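You operate a simulated robot arm through the tools that you are given. There is no shell and no other tool. Be economical: measure what you need, move in short steps, check, and stop when the job is done.

You run a simulated robot arm. Do the job below in one go: nothing can be reset, and whatever is moved stays where it is left.

TASK
Tip the yellow cup of lentils back into the jar and clip it shut.
Fine: the cup goes back where it stood; then slide the lentil jar about halfway to the rice jar without lifting it. No spill.
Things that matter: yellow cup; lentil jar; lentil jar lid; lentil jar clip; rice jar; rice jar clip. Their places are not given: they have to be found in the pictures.

Only the result counts: the job must be done as asked and must still hold three seconds after the hand-in. Knocking over, shifting, dropping, spilling or breaking anything else fails it.

THE ROBOT
A 6-joint arm with a two-finger parallel gripper, fixed in place. Base frame: the origin is at the foot of the arm, x ahead of it, y to its left, z up; the work surface is at about z = 900. Readings come in mm, rad, newtons and seconds.
With the tool pointing down near the work surface it reaches from about 360 to 760 mm from the base axis. Its first joint turns from -1.152 to 1.152 rad. Payload 2.45 kg.
Tool frame: the origin (TCP) lies between the finger pads and is the grasp point; the fingertips stand 24 mm ahead of it; z points along the fingers, y is the line along which they close. The gripper opens to 68 mm. The fingers are 17 mm wide and 10 mm thick; the gripper's body (40 by 70 mm) begins 41 mm behind the TCP.
Orientation is that of the tool frame in the base frame, as a unit quaternion [x, y, z, w]. With the fingers straight down and closing along the base's y, the tool's x points along the base's -x, its y along +y and its z along -z.

THE INTERFACE
- The arm moves only by the tool arm_command. Its argument "steps" is a list of rows, each a list of 7 numbers: the shift along the tool's x, y, z in mm, then the turn, a rotation vector about the tool's x, y, z in rad, then the closure in counts, from 0 (fully open) to 255 (shut). In form: [[dx, dy, dz, ax, ay, az, hand], ...]. A call has 1 to 10 rows; each row is the pose to reach, as a shift and turn from the pose commanded when the call began, along the tool's axes at that moment. A row lasts 0.2 s, in which the tool goes at most 50 mm and 0.15 rad; a call with a longer step from one row to the next is refused whole, and so is a gripper value outside its range. A pose out of reach is approached as far as the arm can. The call stops where the force on the tool passes 40 N (or 10 N more than at its start, if that is more) or the arm is blocked; 0.2 s more then pass. The fingers move at their own pace (about 108 mm/s each) and stop on an object; they squeeze with about 35 N. The grip force told is the motor's: it shows also when the fingers shut on nothing. Time passes only in rows, and 0.2 s behind the last, so rows that repeat a pose let the fingers close. The reply holds the time, the measured pose of the TCP, the force on the tool along the base axes, the opening and the grip force, in the units named above and with some noise, and new pictures: "pictures" is both (left out), scene, wrist or none.
- Cameras (640 x 400 px; columns grow to the right, rows downward): "scene" is fixed at [202.3, 452.6, 1479.4]; the picture's right is [-0.31, -0.95, 0.00], its down [-0.53, 0.17, -0.83] and it looks along [0.79, -0.26, -0.56] (base axes); focal length 248 px, centre (320, 200). "wrist" rides on the gripper at [-32, 0, -39] in the tool frame; the picture's right is [0.00, -1.00, 0.00], its down [0.97, 0.00, -0.24] and it looks along [0.24, 0.00, 0.97] (tool axes); focal length 218 px, centre (320, 200).
- probe_pixels(camera, pixels): for up to 12 pixels [column, row] of the newest picture of that camera ("zoom" is the newest enlarged one), the place [x, y, z] in the base frame of the surface seen there, good to about 2 mm, but the place of the scene camera against the robot may be out by one fixed shift of up to 25 mm in any direction. No time passes.
- enlarge(camera, box): a new picture of the part [left, top, right, bottom] of that camera's present view, enlarged. No time passes.
- job_done(): hands the job in; it is judged then, once.

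Work in short steps. Measure before you move; look again where a grasp or a placing could have gone wrong, and mend it. You have 80 turns and 120 pictures in all, those below and enlarged ones among them. Open the gripper and draw the arm clear of the work before you hand the job in, unless the task says otherwise; then end with one line.

The tools are called after ">>>" by a JSON object that holds its "fn" and its "kwargs". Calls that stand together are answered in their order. arm_command: Moves the arm, as the interface text tells. Its arguments: {"type":"object","properties":{"steps":{"type":"array","items":{"type":"array","items":{"type":"number"}}},"pictures":{"type":"string","enum":["both","scene","wrist","none"]}},"required":["steps"]} The other tools are called the same way: probe_pixels (camera, pixels) gives the place of the surface under pixels of a picture; enlarge (camera, box) takes an enlarged picture of a part of a camera's view; job_done () hands the job in.

At the start:

```text
t: 0.0
ee_pos: [332.9, 377.4, 1308.0]
orientation: [0.001, 1.0, 0.0, 0.0]
wrist_force: [-0.1, 0.9, -0.3]
grip_width: 68.1
grip_force: 0.1
```

scene: 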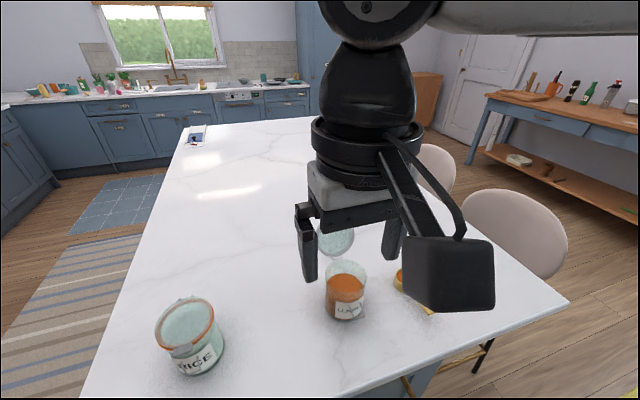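
wrist: 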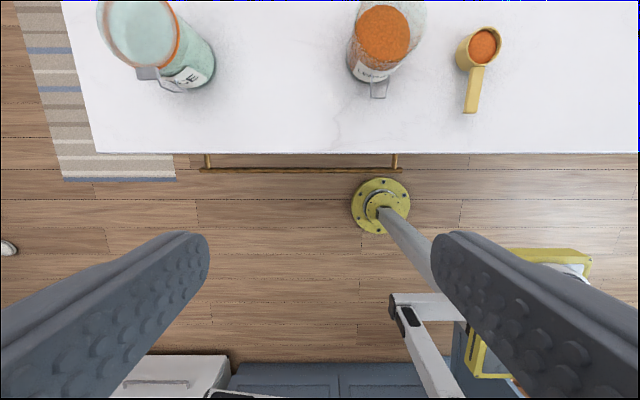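

The wrist view shows the rice jar (160,45), the lentil jar (383,40) with its clip hanging in front, and the yellow cup (482,45) with its handle toward the robot. I'll enlarge both views to see the details.

>>> {"fn": "enlarge", "kwargs": {"camera": "wrist", "box": [320, 0, 540, 138]}}

>>> {"fn": "enlarge", "kwargs": {"camera": "scene", "box": [140, 210, 460, 400]}}

>>> {"fn": "probe_pixels", "kwargs": {"camera": "wrist", "pixels": [[383, 34], [378, 88], [376, 72], [482, 45], [472, 75], [470, 108], [412, 20], [140, 30], [175, 80], [500, 45], [461, 55], [430, 120]]}}

```text
2.90 times, centred on (430, 69) of wrist
```

zoom: 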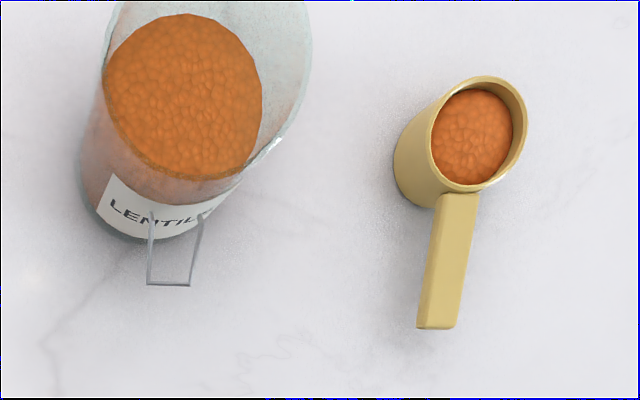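

```text
2.00 times, centred on (300, 305) of scene
```

zoom: 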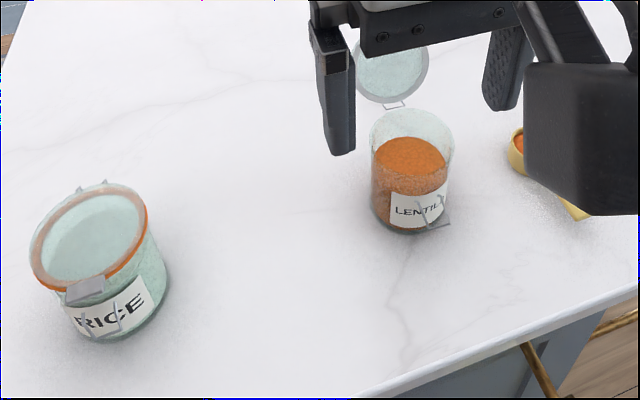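

```text
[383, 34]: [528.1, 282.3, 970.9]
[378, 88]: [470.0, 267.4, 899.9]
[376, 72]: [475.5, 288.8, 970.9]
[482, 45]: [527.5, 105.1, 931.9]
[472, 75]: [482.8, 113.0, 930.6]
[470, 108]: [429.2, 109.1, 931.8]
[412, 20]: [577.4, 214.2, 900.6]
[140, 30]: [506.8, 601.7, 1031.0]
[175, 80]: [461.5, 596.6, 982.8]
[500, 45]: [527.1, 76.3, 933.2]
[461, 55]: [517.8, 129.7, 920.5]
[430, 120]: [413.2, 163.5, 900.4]
```

The lid appears to be swung open behind the jar (scene, around 335,240). I'll move the hand forward and right at this height to see everything with the wrist camera.

>>> {"fn": "arm_command", "kwargs": {"steps": [[-35, -30, 0, 0, 0, 0, 0], [-70, -60, 0, 0, 0, 0, 0], [-105, -90, 0, 0, 0, 0, 0], [-140, -120, 0, 0, 0, 0, 0], [-175, -140, 0, 0, 0, 0, 0], [-200, -150, 0, 0, 0, 0, 0]]}}

```text
t: 1.4
ee_pos: [532.9, 225.9, 1306.5]
orientation: [0.0, 1.0, 0.001, 0.0]
wrist_force: [-0.1, 0.4, 0.4]
grip_width: 68.1
grip_force: 0.1
```

scene: 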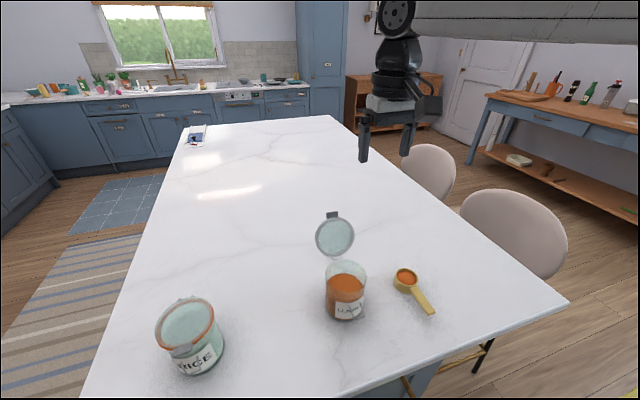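
wrist: 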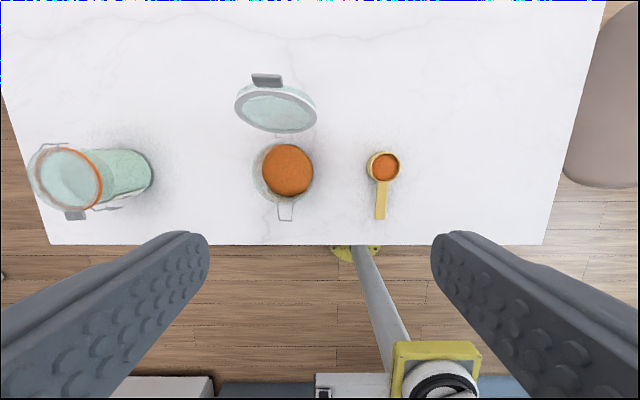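

Now everything is in view: lid open behind the jar with a tab, and the bail clip hanging at the front. Zooming in on both views.

>>> {"fn": "enlarge", "kwargs": {"camera": "wrist", "box": [220, 60, 420, 230]}}

>>> {"fn": "enlarge", "kwargs": {"camera": "wrist", "box": [20, 130, 170, 230]}}

>>> {"fn": "enlarge", "kwargs": {"camera": "scene", "box": [140, 280, 250, 390]}}

>>> {"fn": "enlarge", "kwargs": {"camera": "scene", "box": [290, 205, 450, 335]}}

>>> {"fn": "probe_pixels", "kwargs": {"camera": "zoom", "pixels": [[190, 20], [180, 105], [180, 175], [245, 345], [260, 450], [282, 435], [292, 405], [180, 205], [215, 400], [190, 430], [160, 240], [300, 230]]}}

>>> {"fn": "probe_pixels", "kwargs": {"camera": "wrist", "pixels": [[266, 81], [276, 90], [276, 110], [276, 130], [286, 170], [286, 219], [385, 167], [381, 190], [380, 215], [386, 152], [368, 166], [401, 166]]}}

```text
2.35 times, centred on (320, 145) of wrist
```

zoom: 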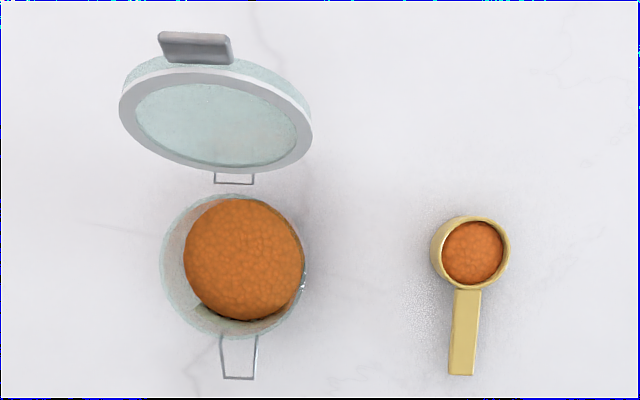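

```text
4.00 times, centred on (95, 180) of wrist
```

zoom: 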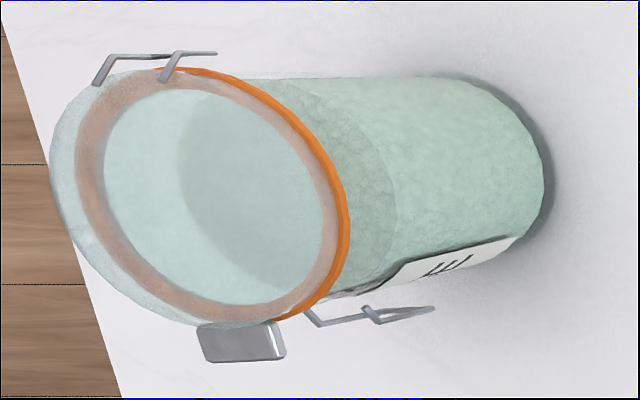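

```text
3.64 times, centred on (195, 335) of scene
```

zoom: 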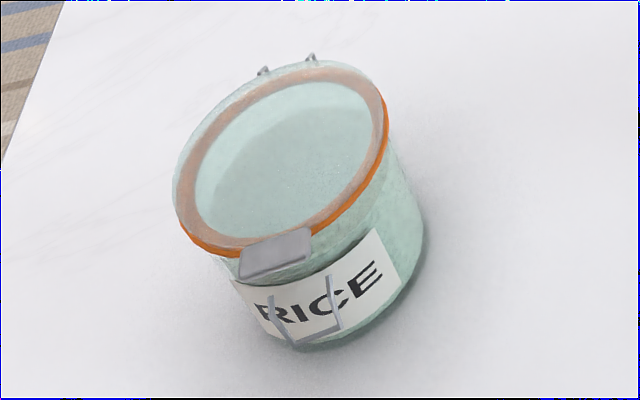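

```text
3.08 times, centred on (370, 270) of scene
```

zoom: 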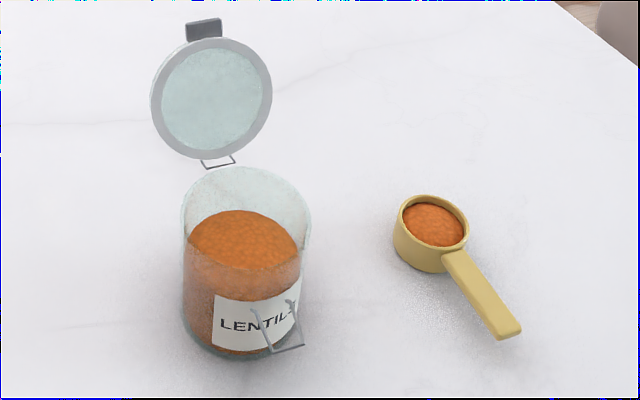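

```text
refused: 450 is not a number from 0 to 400
```

```text
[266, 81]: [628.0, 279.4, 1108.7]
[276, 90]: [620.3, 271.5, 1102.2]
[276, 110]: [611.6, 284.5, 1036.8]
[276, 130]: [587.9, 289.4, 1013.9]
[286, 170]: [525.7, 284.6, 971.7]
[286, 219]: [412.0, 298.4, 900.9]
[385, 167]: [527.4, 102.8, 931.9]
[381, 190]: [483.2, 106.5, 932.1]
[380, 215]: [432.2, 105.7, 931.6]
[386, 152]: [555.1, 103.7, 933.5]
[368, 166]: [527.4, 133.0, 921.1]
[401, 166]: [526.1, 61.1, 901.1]
```

Next I measure the jar rim, lid, bail and cup in the scene zoom.

>>> {"fn": "probe_pixels", "kwargs": {"camera": "zoom", "pixels": [[204, 28], [210, 45], [210, 100], [210, 152], [155, 97], [268, 97], [221, 163], [183, 220], [308, 225], [245, 168], [260, 290], [282, 349]]}}

>>> {"fn": "probe_pixels", "kwargs": {"camera": "zoom", "pixels": [[245, 230], [240, 265], [430, 222], [400, 215], [466, 240], [432, 200], [430, 264], [480, 290], [508, 328], [293, 305], [300, 345], [250, 352]]}}

>>> {"fn": "enlarge", "kwargs": {"camera": "wrist", "box": [225, 65, 325, 128]}}

>>> {"fn": "enlarge", "kwargs": {"camera": "wrist", "box": [240, 130, 340, 230]}}

```text
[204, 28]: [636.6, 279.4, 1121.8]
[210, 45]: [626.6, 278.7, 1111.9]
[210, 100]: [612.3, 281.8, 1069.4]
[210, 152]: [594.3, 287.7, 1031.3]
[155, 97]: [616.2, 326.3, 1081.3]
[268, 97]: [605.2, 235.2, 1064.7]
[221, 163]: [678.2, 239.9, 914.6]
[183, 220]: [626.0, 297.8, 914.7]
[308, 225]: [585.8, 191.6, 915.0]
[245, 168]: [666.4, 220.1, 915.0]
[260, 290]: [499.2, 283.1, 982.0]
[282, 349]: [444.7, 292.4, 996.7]
```

```text
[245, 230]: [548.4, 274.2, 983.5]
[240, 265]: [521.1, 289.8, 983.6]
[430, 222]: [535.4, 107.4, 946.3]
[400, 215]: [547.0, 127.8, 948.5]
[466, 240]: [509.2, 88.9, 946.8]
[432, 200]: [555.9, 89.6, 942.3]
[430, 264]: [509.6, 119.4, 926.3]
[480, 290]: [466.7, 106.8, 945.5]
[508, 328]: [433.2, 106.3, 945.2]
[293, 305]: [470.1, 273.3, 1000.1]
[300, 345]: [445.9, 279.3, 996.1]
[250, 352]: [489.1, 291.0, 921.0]
```

```text
6.35 times, centred on (275, 96) of wrist
```

zoom: 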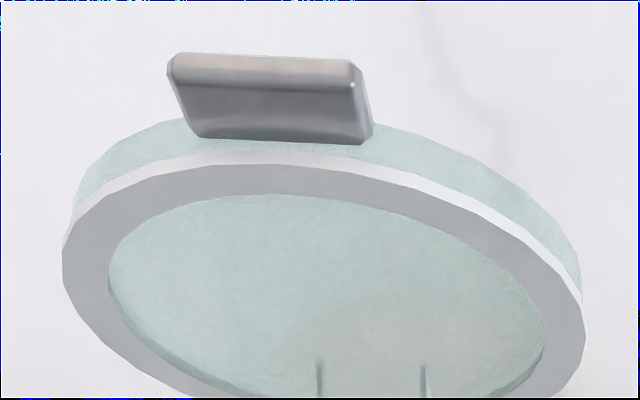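

```text
4.00 times, centred on (290, 180) of wrist
```

zoom: 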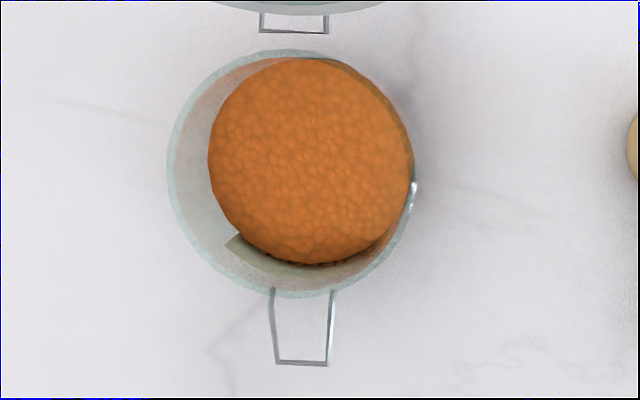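

The scene camera reads about (+5, 0, +14) against the wrist, since it puts the table at 915. I want a frontal view of both clips, so I move to between the jars and tilt the camera forward.

>>> {"fn": "arm_command", "kwargs": {"steps": [[26, 29, 13, 0, -0.14, 0, 0], [52, 58, 26, 0, -0.28, 0, 0], [78, 87, 39, 0, -0.42, 0, 0], [104, 116, 52, 0, -0.56, 0, 0], [130, 145, 65, 0, -0.7, 0, 0], [155, 174, 76, 0, -0.84, 0, 0], [180, 190, 96, 0, -0.9, 0, 0]], "pictures": "wrist"}}

```text
t: 3.0
ee_pos: [435.1, 374.4, 1204.8]
orientation: [0.0, 0.9, 0.001, 0.435]
wrist_force: [0.1, 0.5, 0.2]
grip_width: 68.1
grip_force: 0.1
out of reach, approached as far as the arm can: row 5, 6, 7
```

wrist: 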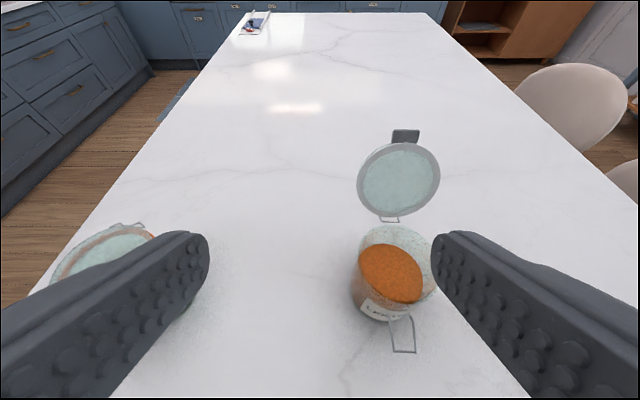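

The rice jar is hidden behind the left finger at (110,250). I slide along +y to see its clip from the front.

>>> {"fn": "arm_command", "kwargs": {"steps": [[0, 45, 0, 0, 0.05, 0, 0], [0, 90, 0, 0, 0.1, 0, 0], [0, 135, 0, 0, 0.15, 0, 0], [0, 180, 0, 0, 0.2, 0, 0], [0, 210, 0, 0, 0.25, 0, 0]], "pictures": "wrist"}}

```text
t: 4.2
ee_pos: [492.0, 555.5, 1212.3]
orientation: [0.0, 0.948, -0.002, 0.319]
wrist_force: [0.5, 0.0, 0.0]
grip_width: 68.0
grip_force: 0.1
out of reach, approached as far as the arm can: row 1, 2, 3, 4, 5
```

wrist: 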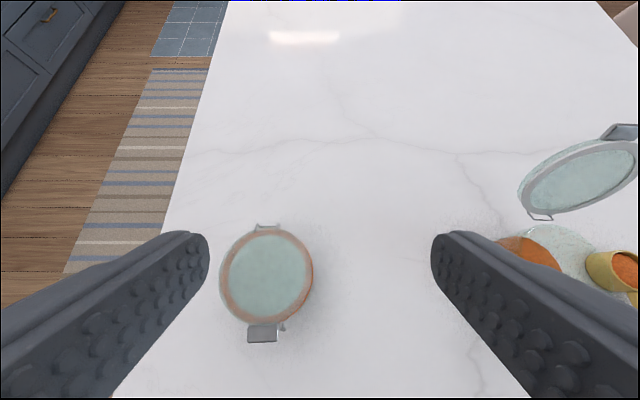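

The rice jar is visible at (265,280); zooming in on it and its clip.

>>> {"fn": "enlarge", "kwargs": {"camera": "wrist", "box": [200, 210, 340, 360]}}

>>> {"fn": "probe_pixels", "kwargs": {"camera": "wrist", "pixels": [[262, 337], [262, 326], [227, 275], [309, 275], [266, 235], [262, 318], [283, 327], [268, 227]]}}

>>> {"fn": "enlarge", "kwargs": {"camera": "wrist", "box": [480, 100, 640, 300]}}

```text
2.67 times, centred on (270, 285) of wrist
```

zoom: 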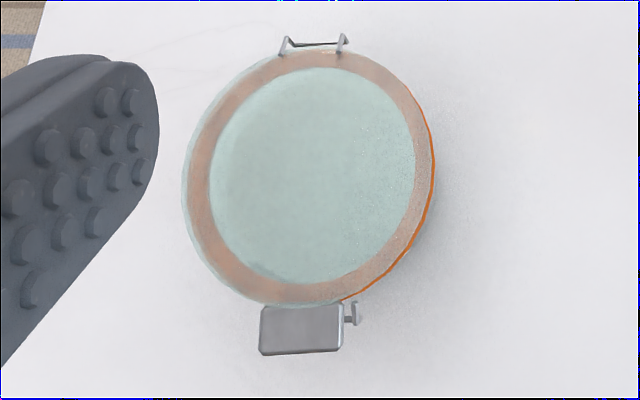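

```text
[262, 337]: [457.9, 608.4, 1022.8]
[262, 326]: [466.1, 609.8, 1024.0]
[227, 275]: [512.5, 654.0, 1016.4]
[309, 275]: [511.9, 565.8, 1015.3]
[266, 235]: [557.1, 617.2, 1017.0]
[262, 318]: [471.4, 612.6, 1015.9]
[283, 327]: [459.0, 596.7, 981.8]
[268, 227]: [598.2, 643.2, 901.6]
```

```text
2.00 times, centred on (560, 200) of wrist
```

zoom: 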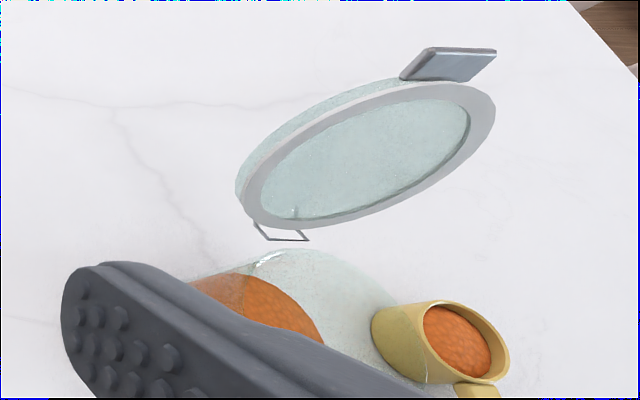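

The rice lid rests at z≈1017, its tab at z≈1023 and x≈458. To measure both clips closely, I straighten the tool and go between the jars at z≈1150.

>>> {"fn": "arm_command", "kwargs": {"steps": [[10, -30, 0, 0, 0.13, 0, 0], [20, -50, 0, 0, 0.26, 0, 0], [35, -70, 0, 0, 0.39, 0, 0], [50, -90, 1, 0, 0.52, 0, 0], [70, -110, 2, 0, 0.65, 0, 0], [95, -110, 6, 0, 0.65, 0, 0]], "pictures": "wrist"}}

```text
t: 5.6
ee_pos: [421.7, 445.2, 1150.0]
orientation: [0.0, 1.0, 0.001, -0.001]
wrist_force: [0.1, -0.1, -0.5]
grip_width: 67.9
grip_force: 0.1
```

wrist: 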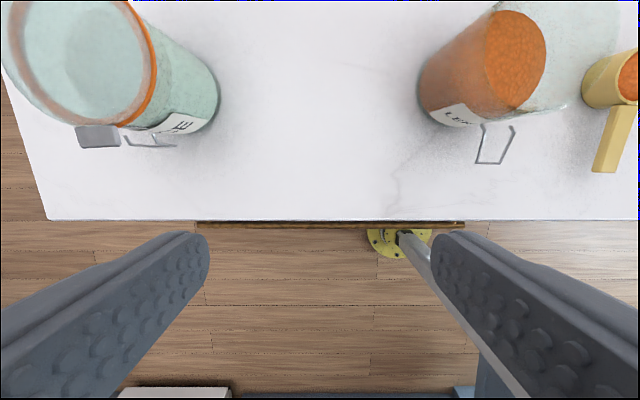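

The pose reference follows the measured pose. Zooming on both clips: rice at (140,135), lentil at (495,145).

>>> {"fn": "enlarge", "kwargs": {"camera": "wrist", "box": [60, 90, 220, 190]}}

>>> {"fn": "enlarge", "kwargs": {"camera": "wrist", "box": [420, 80, 580, 180]}}

>>> {"fn": "probe_pixels", "kwargs": {"camera": "wrist", "pixels": [[477, 162], [500, 163], [490, 163], [483, 128], [514, 127], [510, 140], [480, 145], [124, 137], [132, 145], [176, 146], [150, 145], [100, 135]]}}

```text
4.00 times, centred on (140, 140) of wrist
```

zoom: 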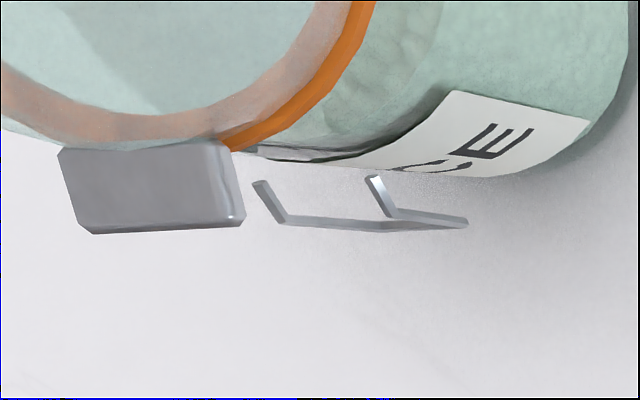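

```text
4.00 times, centred on (500, 130) of wrist
```

zoom: 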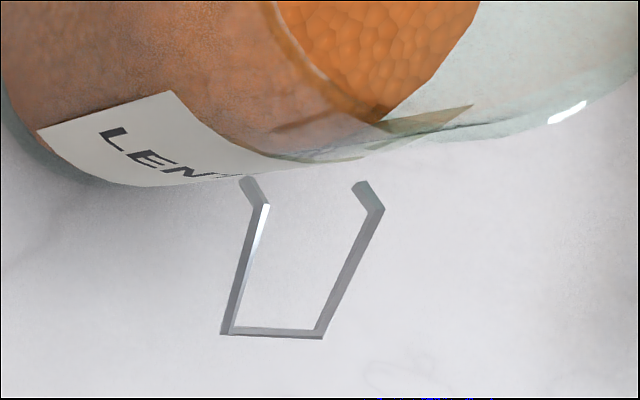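

```text
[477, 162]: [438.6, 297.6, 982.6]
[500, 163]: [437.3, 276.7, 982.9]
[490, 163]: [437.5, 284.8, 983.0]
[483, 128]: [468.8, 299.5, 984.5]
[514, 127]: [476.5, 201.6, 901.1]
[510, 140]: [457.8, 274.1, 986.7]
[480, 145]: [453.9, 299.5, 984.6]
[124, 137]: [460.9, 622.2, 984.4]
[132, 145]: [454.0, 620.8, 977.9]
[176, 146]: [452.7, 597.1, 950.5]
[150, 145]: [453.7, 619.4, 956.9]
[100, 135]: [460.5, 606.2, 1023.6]
```

Both clips are the same rigid L-shaped lever. On the closed rice jar it hangs down parallel to the wall (end at x 453, z 950); on the lentil jar it stands out horizontally (end at x 438, z 983). So pressing it down is the shut position, and the loop is too narrow to pass over the 30 mm tab. First the cup: I move above its handle (x 430–490, y 106, z 932).

>>> {"fn": "arm_command", "kwargs": {"steps": [[-5, -48, 0, 0, 0, 0, 0], [-10, -96, 0, 0, 0, 0, 0], [-15, -144, 0, 0, 0, 0, 0], [-20, -192, 0, 0, 0, 0, 0], [-24, -240, 0, 0, 0, 0, 0], [-28, -288, 10, 0, 0, 0, 0], [-28, -325, 40, 0, 0, 0, 0], [-28, -339, 85, 0, 0, 0, 0], [-28, -339, 130, 0, 0, 0, 0]], "pictures": "wrist"}}

```text
t: 7.6
ee_pos: [450.7, 105.5, 1018.3]
orientation: [0.0, 1.0, 0.001, 0.001]
wrist_force: [-0.6, -0.2, -0.1]
grip_width: 68.0
grip_force: 0.1
```

wrist: 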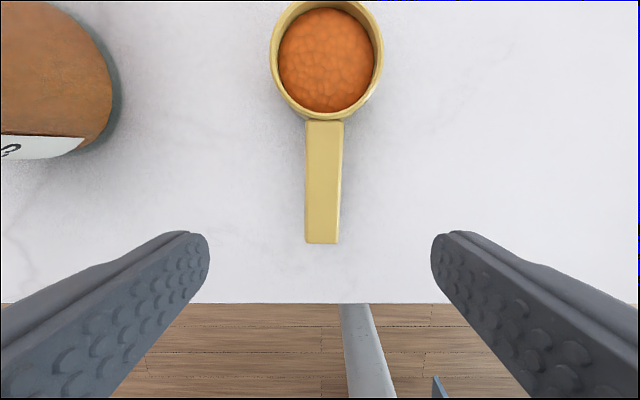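

The handle is straight below at columns 304–343, rows 120–243. Probing it, the cup rim and the lentils.

>>> {"fn": "probe_pixels", "kwargs": {"camera": "wrist", "pixels": [[307, 230], [337, 230], [308, 140], [341, 140], [322, 185], [322, 241], [326, 60], [326, 4], [326, 117], [274, 60], [378, 60], [322, 122]]}}

>>> {"fn": "enlarge", "kwargs": {"camera": "wrist", "box": [240, 0, 410, 110]}}

```text
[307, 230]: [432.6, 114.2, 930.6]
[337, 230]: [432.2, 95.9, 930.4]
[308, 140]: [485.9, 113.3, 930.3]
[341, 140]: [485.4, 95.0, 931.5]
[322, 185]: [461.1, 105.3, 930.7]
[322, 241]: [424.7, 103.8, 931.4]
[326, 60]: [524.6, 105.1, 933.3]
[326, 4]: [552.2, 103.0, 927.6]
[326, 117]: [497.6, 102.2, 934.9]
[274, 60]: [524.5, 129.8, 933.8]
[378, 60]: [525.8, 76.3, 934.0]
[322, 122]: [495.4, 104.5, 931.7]
```

```text
3.64 times, centred on (325, 55) of wrist
```

zoom: 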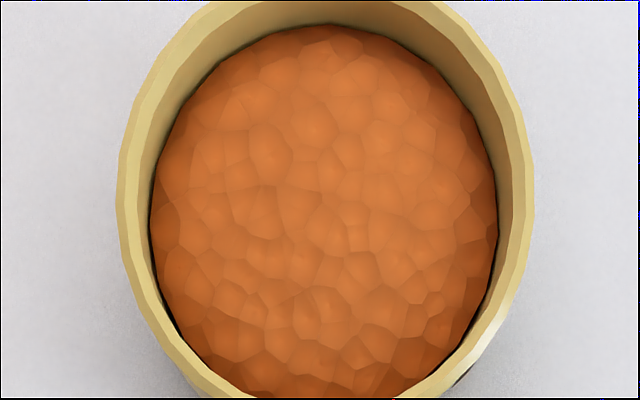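

Handle is about 19 mm wide, centred on y≈104.7 with its top at z 931; the cup centre is (525,103.5). I descend to TCP z≈928 at x 450, then close.

>>> {"fn": "arm_command", "kwargs": {"steps": [[0, -1, 40, 0, 0, 0, 0], [0, -1, 75, 0, 0, 0, 0], [0, -1, 90, 0, 0, 0, 0], [0, -1, 90, 0, 0, 0, 255], [0, -1, 90, 0, 0, 0, 255], [0, -1, 90, 0, 0, 0, 255], [0, -1, 90, 0, 0, 0, 255]]}}

```text
t: 9.2
ee_pos: [453.3, 104.5, 929.7]
orientation: [0.0, 1.0, 0.0, 0.001]
wrist_force: [-0.7, -0.1, -0.3]
grip_width: 21.4
grip_force: 35.7
```

scene: 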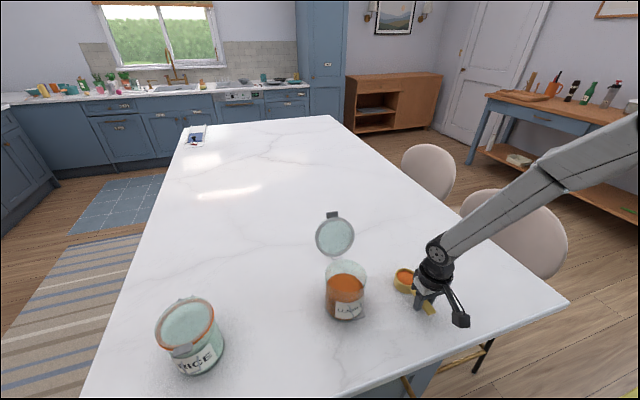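
wrist: 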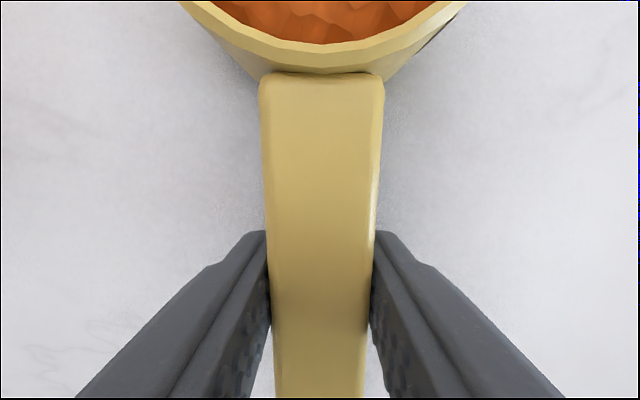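

The handle is held at 21.4 mm with 36 N, at TCP (453.3, 104.5, 929.7), which I'll use for the return. I lift slowly and straight.

>>> {"fn": "arm_command", "kwargs": {"steps": [[0, 0, -10, 0, 0, 0, 255], [0, 0, -25, 0, 0, 0, 255], [0, 0, -50, 0, 0, 0, 255], [0, 0, -80, 0, 0, 0, 255], [0, 0, -110, 0, 0, 0, 255], [0, 0, -140, 0, 0, 0, 255], [0, 0, -170, 0, 0, 0, 255], [0, 0, -190, 0, 0, 0, 255]]}}

```text
t: 11.0
ee_pos: [450.4, 105.9, 1120.0]
orientation: [0.001, 1.0, 0.0, 0.0]
wrist_force: [-0.7, 0.2, -1.7]
grip_width: 21.5
grip_force: 34.8
```

scene: 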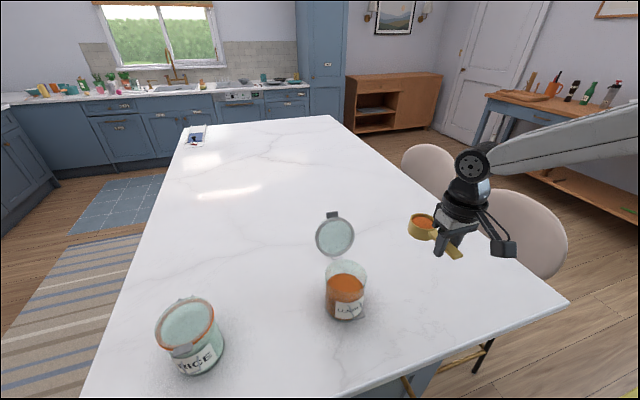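
wrist: 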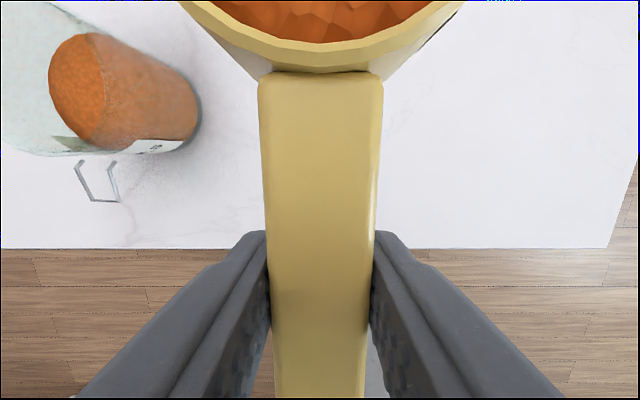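

The cup is held level. I carry it over the jar (centre about 523,283, rim z≈1012) at z 1120, yawing 0.7 rad so the tool will later point outward during the tip.

>>> {"fn": "arm_command", "kwargs": {"steps": [[-1, 15, 0, 0, 0, 0.05, 255], [-3, 40, 0, 0, 0, 0.13, 255], [-6, 68, 0, 0, 0, 0.22, 255], [-9, 98, 0, 0, 0, 0.32, 255], [-12, 128, 0, 0, 0, 0.42, 255], [-15, 158, 0, 0, 0, 0.52, 255], [-17, 186, 0, 0, 0, 0.6, 255], [-19, 210, 0, 0, 0, 0.66, 255], [-20, 226, 0, 0, 0, 0.7, 255]]}}

```text
t: 13.0
ee_pos: [472.4, 333.9, 1119.8]
orientation: [0.344, 0.939, 0.001, 0.0]
wrist_force: [0.2, 0.2, 0.0]
grip_width: 21.2
grip_force: 34.9
```

scene: 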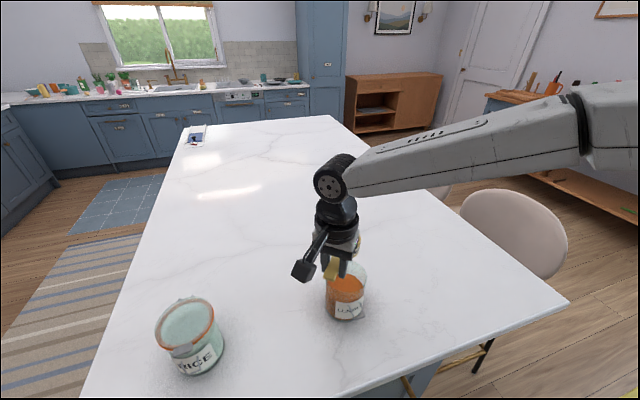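
wrist: 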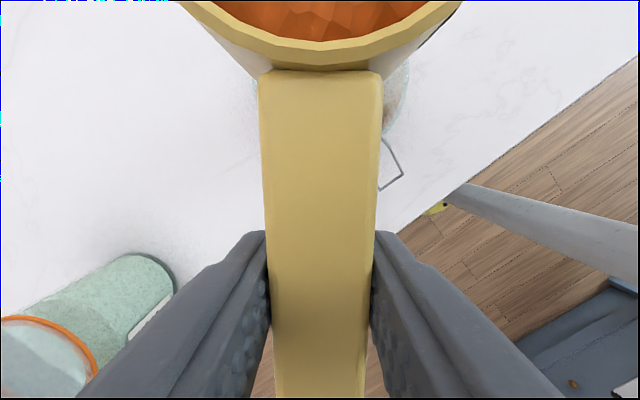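

Yaw is as planned, and the lever at (390,165) confirms the cup is over the jar. I lower to z≈1075 and begin rolling about the handle, tool tilting outward, to about 0.75 rad.

>>> {"fn": "arm_command", "kwargs": {"steps": [[0, 0, 15, 0, 0, 0, 255], [0, 0, 32, 0, 0, 0, 255], [0, 0, 45, 0, 0, 0, 255], [0, 0, 45, -0.12, 0, 0, 255], [0, 0, 45, -0.25, 0, 0, 255], [0, 0, 45, -0.38, 0, 0, 255], [0, 0, 45, -0.51, 0, 0, 255], [0, 0, 45, -0.63, 0, 0, 255], [0, 0, 45, -0.75, 0, 0, 255]]}}

```text
t: 15.0
ee_pos: [469.8, 334.4, 1075.0]
orientation: [0.318, 0.887, 0.316, 0.108]
wrist_force: [0.2, -0.7, -0.4]
grip_width: 21.7
grip_force: 34.6
out of reach, approached as far as the arm can: row 9
```

scene: 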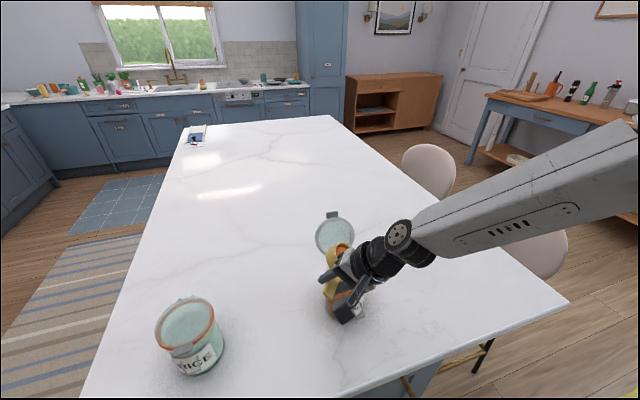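
wrist: 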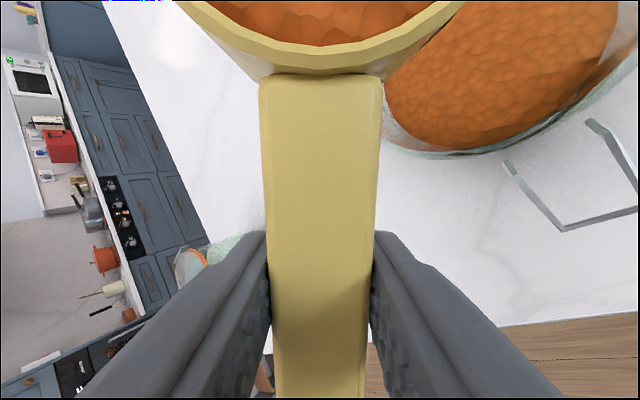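

The tilt stalls at 0.68 rad because pointing radially outward folds the arm too far; nothing has poured yet. I un-roll, then re-yaw so the tool tilts more tangentially.

>>> {"fn": "arm_command", "kwargs": {"steps": [[0, 0, 0, 0.13, 0, 0, 255], [0, 0, 0, 0.26, 0, 0, 255], [0, 0, 0, 0.39, 0, 0, 255], [0, 0, 0, 0.52, 0, 0, 255], [0, 0, 0, 0.64, 0, 0, 255], [0, 0, 0, 0.683, 0, 0, 255]], "pictures": "none"}}

```text
t: 16.4
ee_pos: [469.6, 333.2, 1075.7]
orientation: [0.338, 0.941, 0.002, -0.007]
wrist_force: [-0.2, 0.2, -1.6]
grip_width: 21.5
grip_force: 34.8
out of reach, approached as far as the arm can: row 1
```

The cup is level again. I re-yaw by −0.86 rad while keeping the cup over the jar.

>>> {"fn": "arm_command", "kwargs": {"steps": [[-3, -7, 0, 0, 0, -0.1, 255], [-6, -15, 0, 0, 0, -0.23, 255], [-10, -24, 0, 0, 0, -0.36, 255], [-13, -33, 0, 0, 0, -0.49, 255], [-16, -41, 0, 0, 0, -0.62, 255], [-20, -50, 0, 0, 0, -0.75, 255], [-22, -56, 0, 0, 0, -0.86, 255]], "pictures": "wrist"}}

```text
t: 18.0
ee_pos: [450.4, 277.8, 1075.3]
orientation: [-0.087, 0.996, 0.005, -0.006]
wrist_force: [0.3, 0.0, -1.2]
grip_width: 21.4
grip_force: 34.4
```

wrist: 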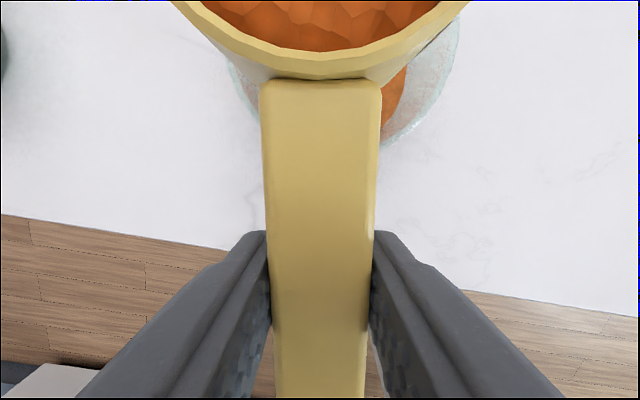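

The jar rim spans columns 232–458 around the handle, so the cup is nearly centred. I roll again to about 1.05 rad.

>>> {"fn": "arm_command", "kwargs": {"steps": [[0, 0, 0, -0.14, 0, 0, 255], [0, 0, 0, -0.28, 0, 0, 255], [0, 0, 0, -0.42, 0, 0, 255], [0, 0, 0, -0.56, 0, 0, 255], [0, 0, 0, -0.7, 0, 0, 255], [0, 0, 0, -0.82, 0, 0, 255], [0, 0, 0, -0.94, 0, 0, 255], [0, 0, 0, -1.05, 0, 0, 255]]}}

```text
t: 19.8
ee_pos: [451.2, 278.2, 1074.3]
orientation: [-0.071, 0.859, 0.505, -0.048]
wrist_force: [-0.1, 0.6, -1.4]
grip_width: 21.6
grip_force: 34.8
```

scene: 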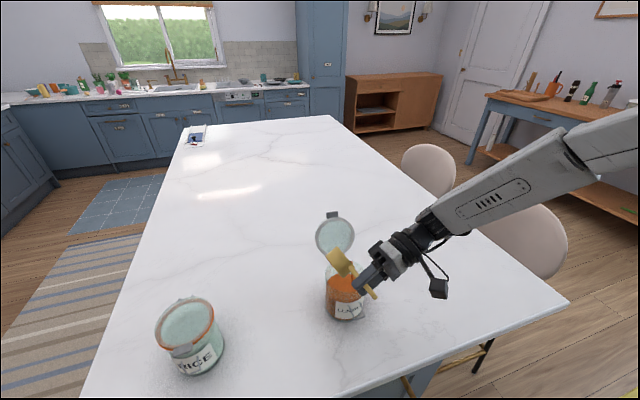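
wrist: 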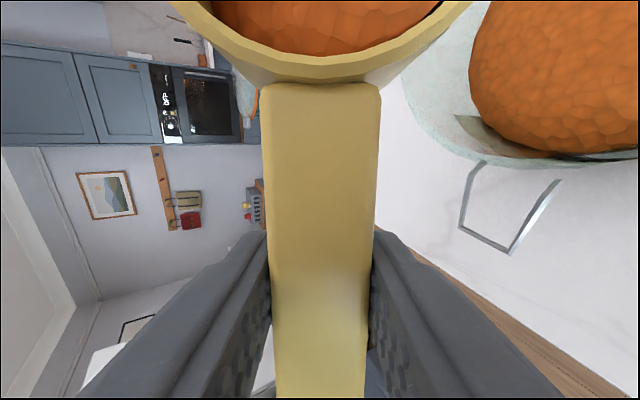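

The roll works now. Before going further I check the cup's place over the mouth in an enlarged scene view.

>>> {"fn": "enlarge", "kwargs": {"camera": "scene", "box": [290, 210, 410, 330]}}

```text
3.33 times, centred on (350, 270) of scene
```

zoom: 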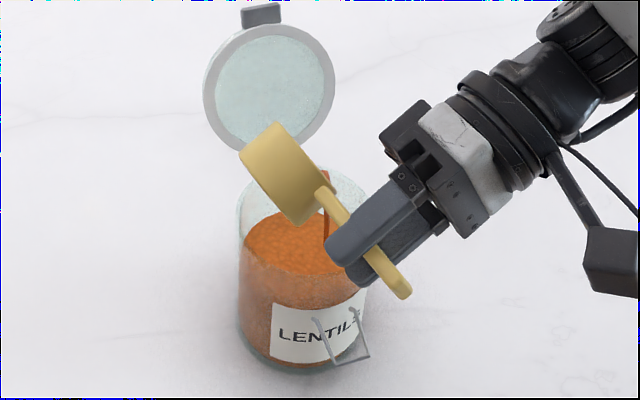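

A stream at zoom (325,205) is falling inside the jar. I continue the roll slowly.

>>> {"fn": "arm_command", "kwargs": {"steps": [[0, 0, 0, 0, 0, 0, 255], [0, 0, 0, -0.08, 0, 0, 255], [0, 0, 0, -0.16, 0, 0, 255], [0, 0, 0, -0.24, 0, 0, 255], [0, 0, 0, -0.32, 0, 0, 255], [0, 0, 0, -0.42, 0, 0, 255], [0, 0, 0, -0.52, 0, 0, 255], [0, 0, 0, -0.62, 0, 0, 255]]}}

>>> {"fn": "enlarge", "kwargs": {"camera": "scene", "box": [290, 210, 410, 330]}}

```text
t: 21.6
ee_pos: [452.1, 276.1, 1074.0]
orientation: [-0.054, 0.664, 0.742, -0.068]
wrist_force: [0.4, 1.1, -1.7]
grip_width: 21.2
grip_force: 34.6
```

scene: 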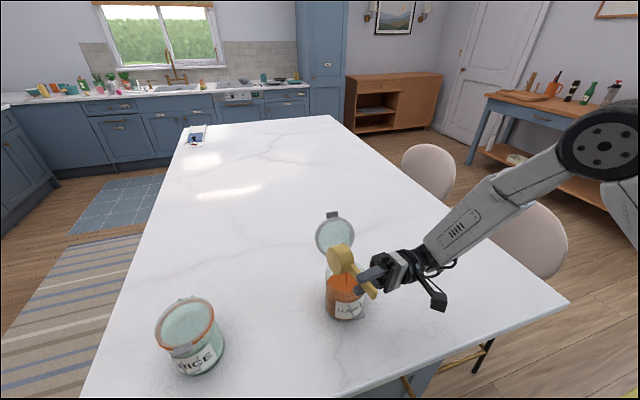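
wrist: 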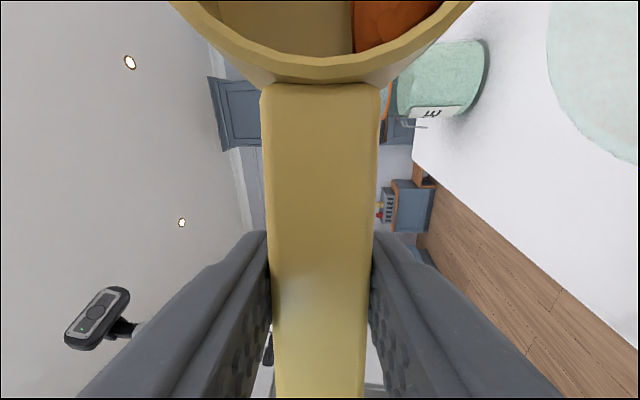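

```text
3.33 times, centred on (350, 270) of scene
```

zoom: 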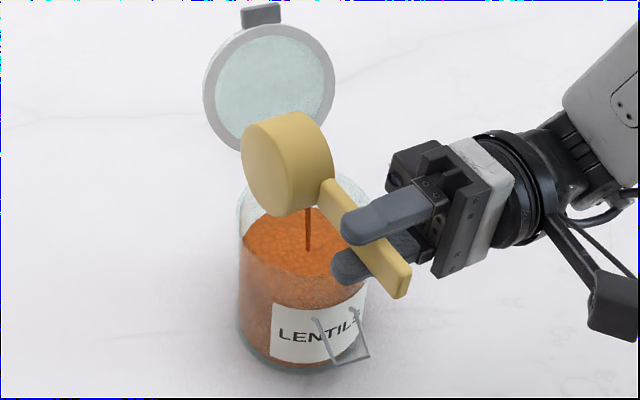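

The cup is partly empty and the stream lands inside the jar. I keep tilting to about 2.1 rad to drain it.

>>> {"fn": "arm_command", "kwargs": {"steps": [[0, 0, 0, -0.1, 0, 0, 255], [0, 0, 0, -0.2, 0, 0, 255], [0, 0, 0, -0.3, 0, 0, 255], [0, 0, 0, -0.4, 0, 0, 255], [0, 0, 0, -0.5, 0, 0, 255], [0, 0, 0, -0.5, 0, 0, 255], [0, 0, 0, -0.5, 0, 0, 255], [0, 0, 0, -0.5, 0, 0, 255]], "pictures": "wrist"}}

>>> {"fn": "enlarge", "kwargs": {"camera": "scene", "box": [290, 210, 410, 330]}}

```text
t: 23.4
ee_pos: [452.4, 281.0, 1077.8]
orientation: [-0.039, 0.509, 0.856, -0.076]
wrist_force: [-0.5, 0.0, -0.7]
grip_width: 21.4
grip_force: 35.0
out of reach, approached as far as the arm can: row 4, 5, 6, 7, 8
```

wrist: 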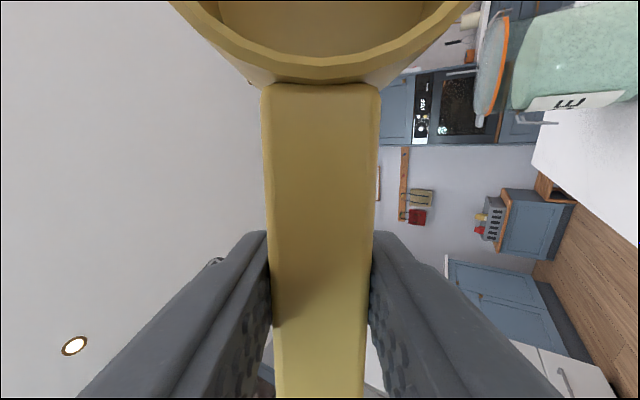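

```text
3.33 times, centred on (350, 270) of scene
```

zoom: 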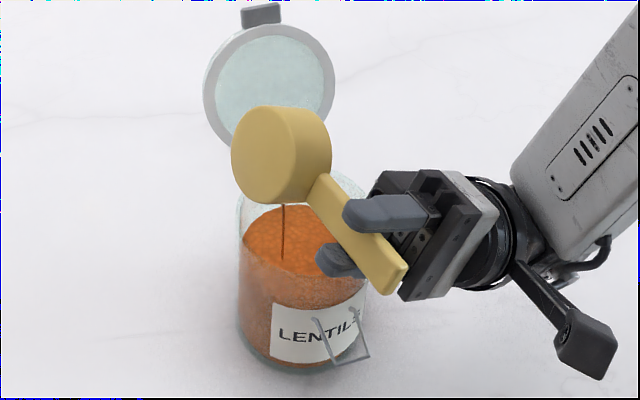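

It is nearly drained, with a thin stream still falling inside. I hold the pose until it ends.

>>> {"fn": "arm_command", "kwargs": {"steps": [[0, 0, 0, 0, 0, 0, 255], [0, 0, 0, 0, 0, 0, 255], [0, 0, 0, 0, 0, 0, 255], [0, 0, 0, 0, 0, 0, 255], [0, 0, 0, 0, 0, 0, 255], [0, 0, 0, 0, 0, 0, 255], [0, 0, 0, 0, 0, 0, 255], [0, 0, 0, 0, 0, 0, 255]], "pictures": "none"}}

>>> {"fn": "enlarge", "kwargs": {"camera": "scene", "box": [290, 210, 410, 330]}}

```text
t: 25.2
ee_pos: [452.9, 282.7, 1076.2]
orientation: [-0.037, 0.509, 0.856, -0.076]
wrist_force: [-0.4, -0.2, -0.7]
grip_width: 21.2
grip_force: 34.8
```

```text
3.33 times, centred on (350, 270) of scene
```

zoom: 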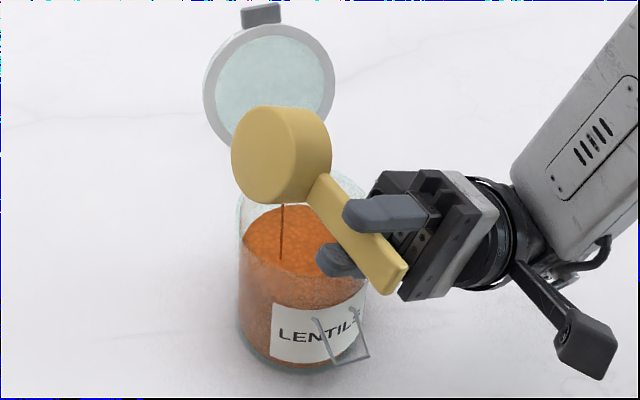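

The stream is thinner but still there, so I hold another two seconds.

>>> {"fn": "arm_command", "kwargs": {"steps": [[0, 0, 0, 0, 0, 0, 255], [0, 0, 0, 0, 0, 0, 255], [0, 0, 0, 0, 0, 0, 255], [0, 0, 0, 0, 0, 0, 255], [0, 0, 0, 0, 0, 0, 255], [0, 0, 0, 0, 0, 0, 255], [0, 0, 0, 0, 0, 0, 255], [0, 0, 0, 0, 0, 0, 255], [0, 0, 0, 0, 0, 0, 255], [0, 0, 0, 0, 0, 0, 255]], "pictures": "none"}}

>>> {"fn": "enlarge", "kwargs": {"camera": "scene", "box": [290, 210, 410, 330]}}

```text
t: 27.4
ee_pos: [452.5, 281.7, 1076.4]
orientation: [-0.039, 0.509, 0.857, -0.076]
wrist_force: [-1.2, -0.1, -0.2]
grip_width: 21.4
grip_force: 35.1
```

```text
3.33 times, centred on (350, 270) of scene
```

zoom: 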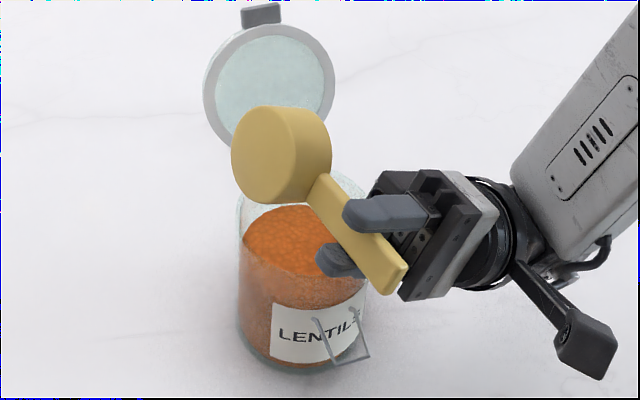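

The stream has stopped. I un-roll the cup (2.07 rad in all), first 1.4 rad.

>>> {"fn": "arm_command", "kwargs": {"steps": [[0, 0, 0, 0.14, 0, 0, 255], [0, 0, 0, 0.28, 0, 0, 255], [0, 0, 0, 0.42, 0, 0, 255], [0, 0, 0, 0.56, 0, 0, 255], [0, 0, 0, 0.7, 0, 0, 255], [0, 0, 0, 0.84, 0, 0, 255], [0, 0, 0, 0.98, 0, 0, 255], [0, 0, 0, 1.12, 0, 0, 255], [0, 0, 0, 1.26, 0, 0, 255], [0, 0, 0, 1.4, 0, 0, 255]], "pictures": "none"}}

>>> {"fn": "arm_command", "kwargs": {"steps": [[0, 0, 0, 0.14, 0, 0, 255], [0, 0, 0, 0.28, 0, 0, 255], [0, 0, 0, 0.42, 0, 0, 255], [0, 0, 0, 0.55, 0, 0, 255], [0, 0, 0, 0.67, 0, 0, 255], [0, 0, 0, 0.67, 0, 0, 255]], "pictures": "wrist"}}

```text
t: 29.6
ee_pos: [451.5, 282.1, 1075.4]
orientation: [-0.079, 0.942, 0.326, -0.033]
wrist_force: [-1.1, 0.5, -0.2]
grip_width: 21.3
grip_force: 34.7
```

```text
t: 31.0
ee_pos: [452.8, 281.1, 1076.7]
orientation: [-0.085, 0.996, -0.001, -0.005]
wrist_force: [-0.4, 0.0, -1.2]
grip_width: 21.2
grip_force: 34.9
```

wrist: 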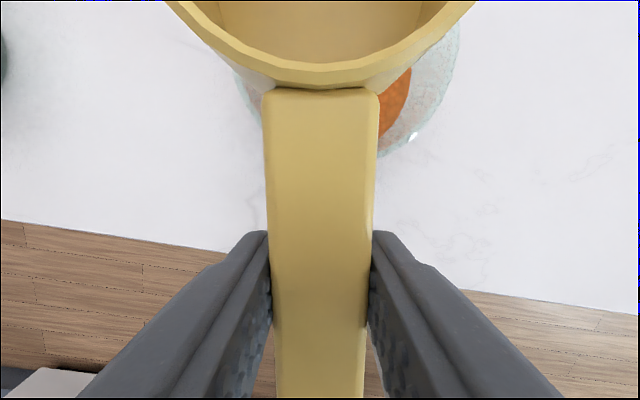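

The cup is empty. The handle junction moved from row 72 to 88, so the cup has drooped slightly in the grip; I measure the handle slope.

>>> {"fn": "probe_pixels", "kwargs": {"camera": "wrist", "pixels": [[320, 100], [320, 130], [320, 160], [320, 190], [320, 220], [320, 260], [320, 300], [320, 340], [320, 385], [270, 130], [370, 130], [320, 80]]}}

```text
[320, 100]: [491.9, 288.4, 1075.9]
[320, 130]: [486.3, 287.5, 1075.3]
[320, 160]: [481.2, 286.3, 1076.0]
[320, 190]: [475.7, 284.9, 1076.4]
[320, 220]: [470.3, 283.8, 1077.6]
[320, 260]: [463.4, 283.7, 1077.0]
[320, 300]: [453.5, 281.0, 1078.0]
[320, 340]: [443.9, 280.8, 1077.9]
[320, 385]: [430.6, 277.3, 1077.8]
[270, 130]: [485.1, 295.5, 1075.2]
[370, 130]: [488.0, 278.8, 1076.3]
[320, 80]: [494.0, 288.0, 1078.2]
```

The cup droops about 2° with no slip along the handle. I go back above its original place (453.3,104.5) with yaw 0, and will then correct the pitch and lower.

>>> {"fn": "arm_command", "kwargs": {"steps": [[4, -24, 0, 0, 0, 0.02, 255], [9, -54, 0, 0, 0, 0.05, 255], [14, -84, 0, 0, 0, 0.08, 255], [19, -114, 0, 0, 0, 0.11, 255], [24, -144, 0, 0, 0, 0.14, 255], [28, -166, 0, 0, 0, 0.17, 255], [29.4, -174, 0, 0, 0, 0.17, 255], [29.4, -174, 0, 0, 0, 0.17, 255]], "pictures": "none"}}

>>> {"fn": "arm_command", "kwargs": {"steps": [[0, 0, 35, 0, -0.02, 0, 255], [0, 0, 70, 0, -0.036, 0, 255], [0, 0, 100, 0, -0.036, 0, 255], [0, 0, 125, 0, -0.036, 0, 255], [0, 0, 125, 0, -0.036, 0, 255]], "pictures": "wrist"}}

```text
t: 32.8
ee_pos: [454.2, 104.8, 1076.9]
orientation: [0.0, 1.0, -0.002, -0.006]
wrist_force: [-0.5, 0.2, -1.1]
grip_width: 21.2
grip_force: 34.7
```

```text
t: 34.0
ee_pos: [455.2, 104.5, 952.0]
orientation: [0.0, 1.0, -0.002, 0.012]
wrist_force: [0.5, 0.5, -0.5]
grip_width: 21.3
grip_force: 35.1
```

wrist: 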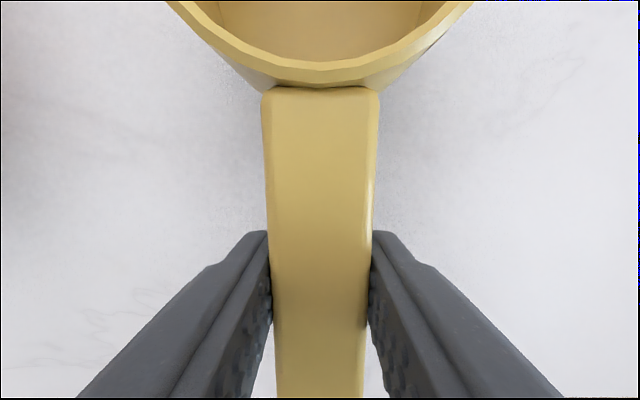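

Checking handle level and position before the final lowering.

>>> {"fn": "probe_pixels", "kwargs": {"camera": "wrist", "pixels": [[320, 100], [320, 160], [320, 220], [320, 300], [320, 385], [270, 130], [370, 130], [320, 84], [320, 64]]}}

```text
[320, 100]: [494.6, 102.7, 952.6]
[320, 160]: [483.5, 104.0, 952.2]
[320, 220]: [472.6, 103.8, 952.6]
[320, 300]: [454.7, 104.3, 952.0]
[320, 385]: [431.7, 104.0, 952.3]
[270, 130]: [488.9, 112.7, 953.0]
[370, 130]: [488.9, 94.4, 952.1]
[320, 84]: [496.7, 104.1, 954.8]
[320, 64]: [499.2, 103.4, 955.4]
```

The handle is level at z 952.4, so 21.5 mm remain. I lower, release, let it settle and rise straight up.

>>> {"fn": "arm_command", "kwargs": {"steps": [[1, 0, 10, 0, 0, 0, 255], [1, 0, 18, 0, 0, 0, 255], [1, 0, 21.5, 0, 0, 0, 255], [1, 0, 21.5, 0, 0, 0, 255], [1, 0, 21.5, 0, 0, 0, 120], [1, 0, 21.5, 0, 0, 0, 0], [1, 0, 21.5, 0, 0, 0, 0], [1, 0, -10, 0, 0, 0, 0], [1, 0, -50, 0, 0, 0, 0], [1, 0, -90, 0, 0, 0, 0]]}}

>>> {"fn": "probe_pixels", "kwargs": {"camera": "wrist", "pixels": [[307, 230], [337, 230], [308, 140], [341, 140], [322, 185], [322, 117], [326, 60], [274, 60], [378, 60]]}}

```text
t: 36.2
ee_pos: [449.2, 105.6, 1043.1]
orientation: [0.0, 1.0, -0.002, 0.012]
wrist_force: [-0.3, 0.4, 0.7]
grip_width: 68.0
grip_force: 0.0
```

scene: 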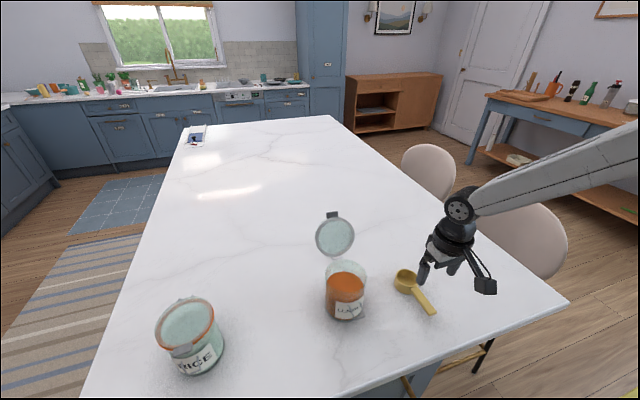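
wrist: 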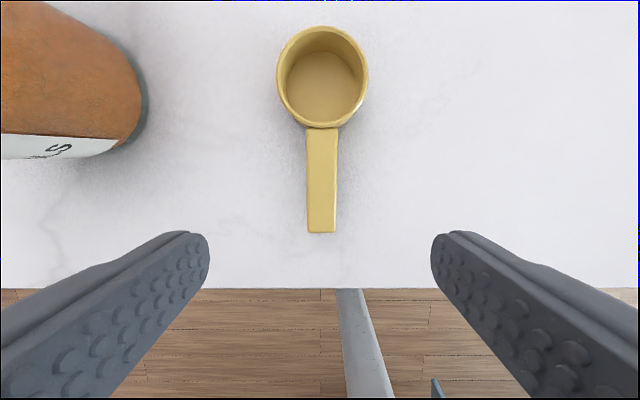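

```text
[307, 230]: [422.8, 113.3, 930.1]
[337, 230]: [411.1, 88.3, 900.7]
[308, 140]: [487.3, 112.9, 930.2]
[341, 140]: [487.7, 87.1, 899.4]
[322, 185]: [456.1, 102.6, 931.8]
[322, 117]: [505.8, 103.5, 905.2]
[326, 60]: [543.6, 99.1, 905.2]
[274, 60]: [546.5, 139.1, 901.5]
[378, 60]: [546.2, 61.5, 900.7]
```

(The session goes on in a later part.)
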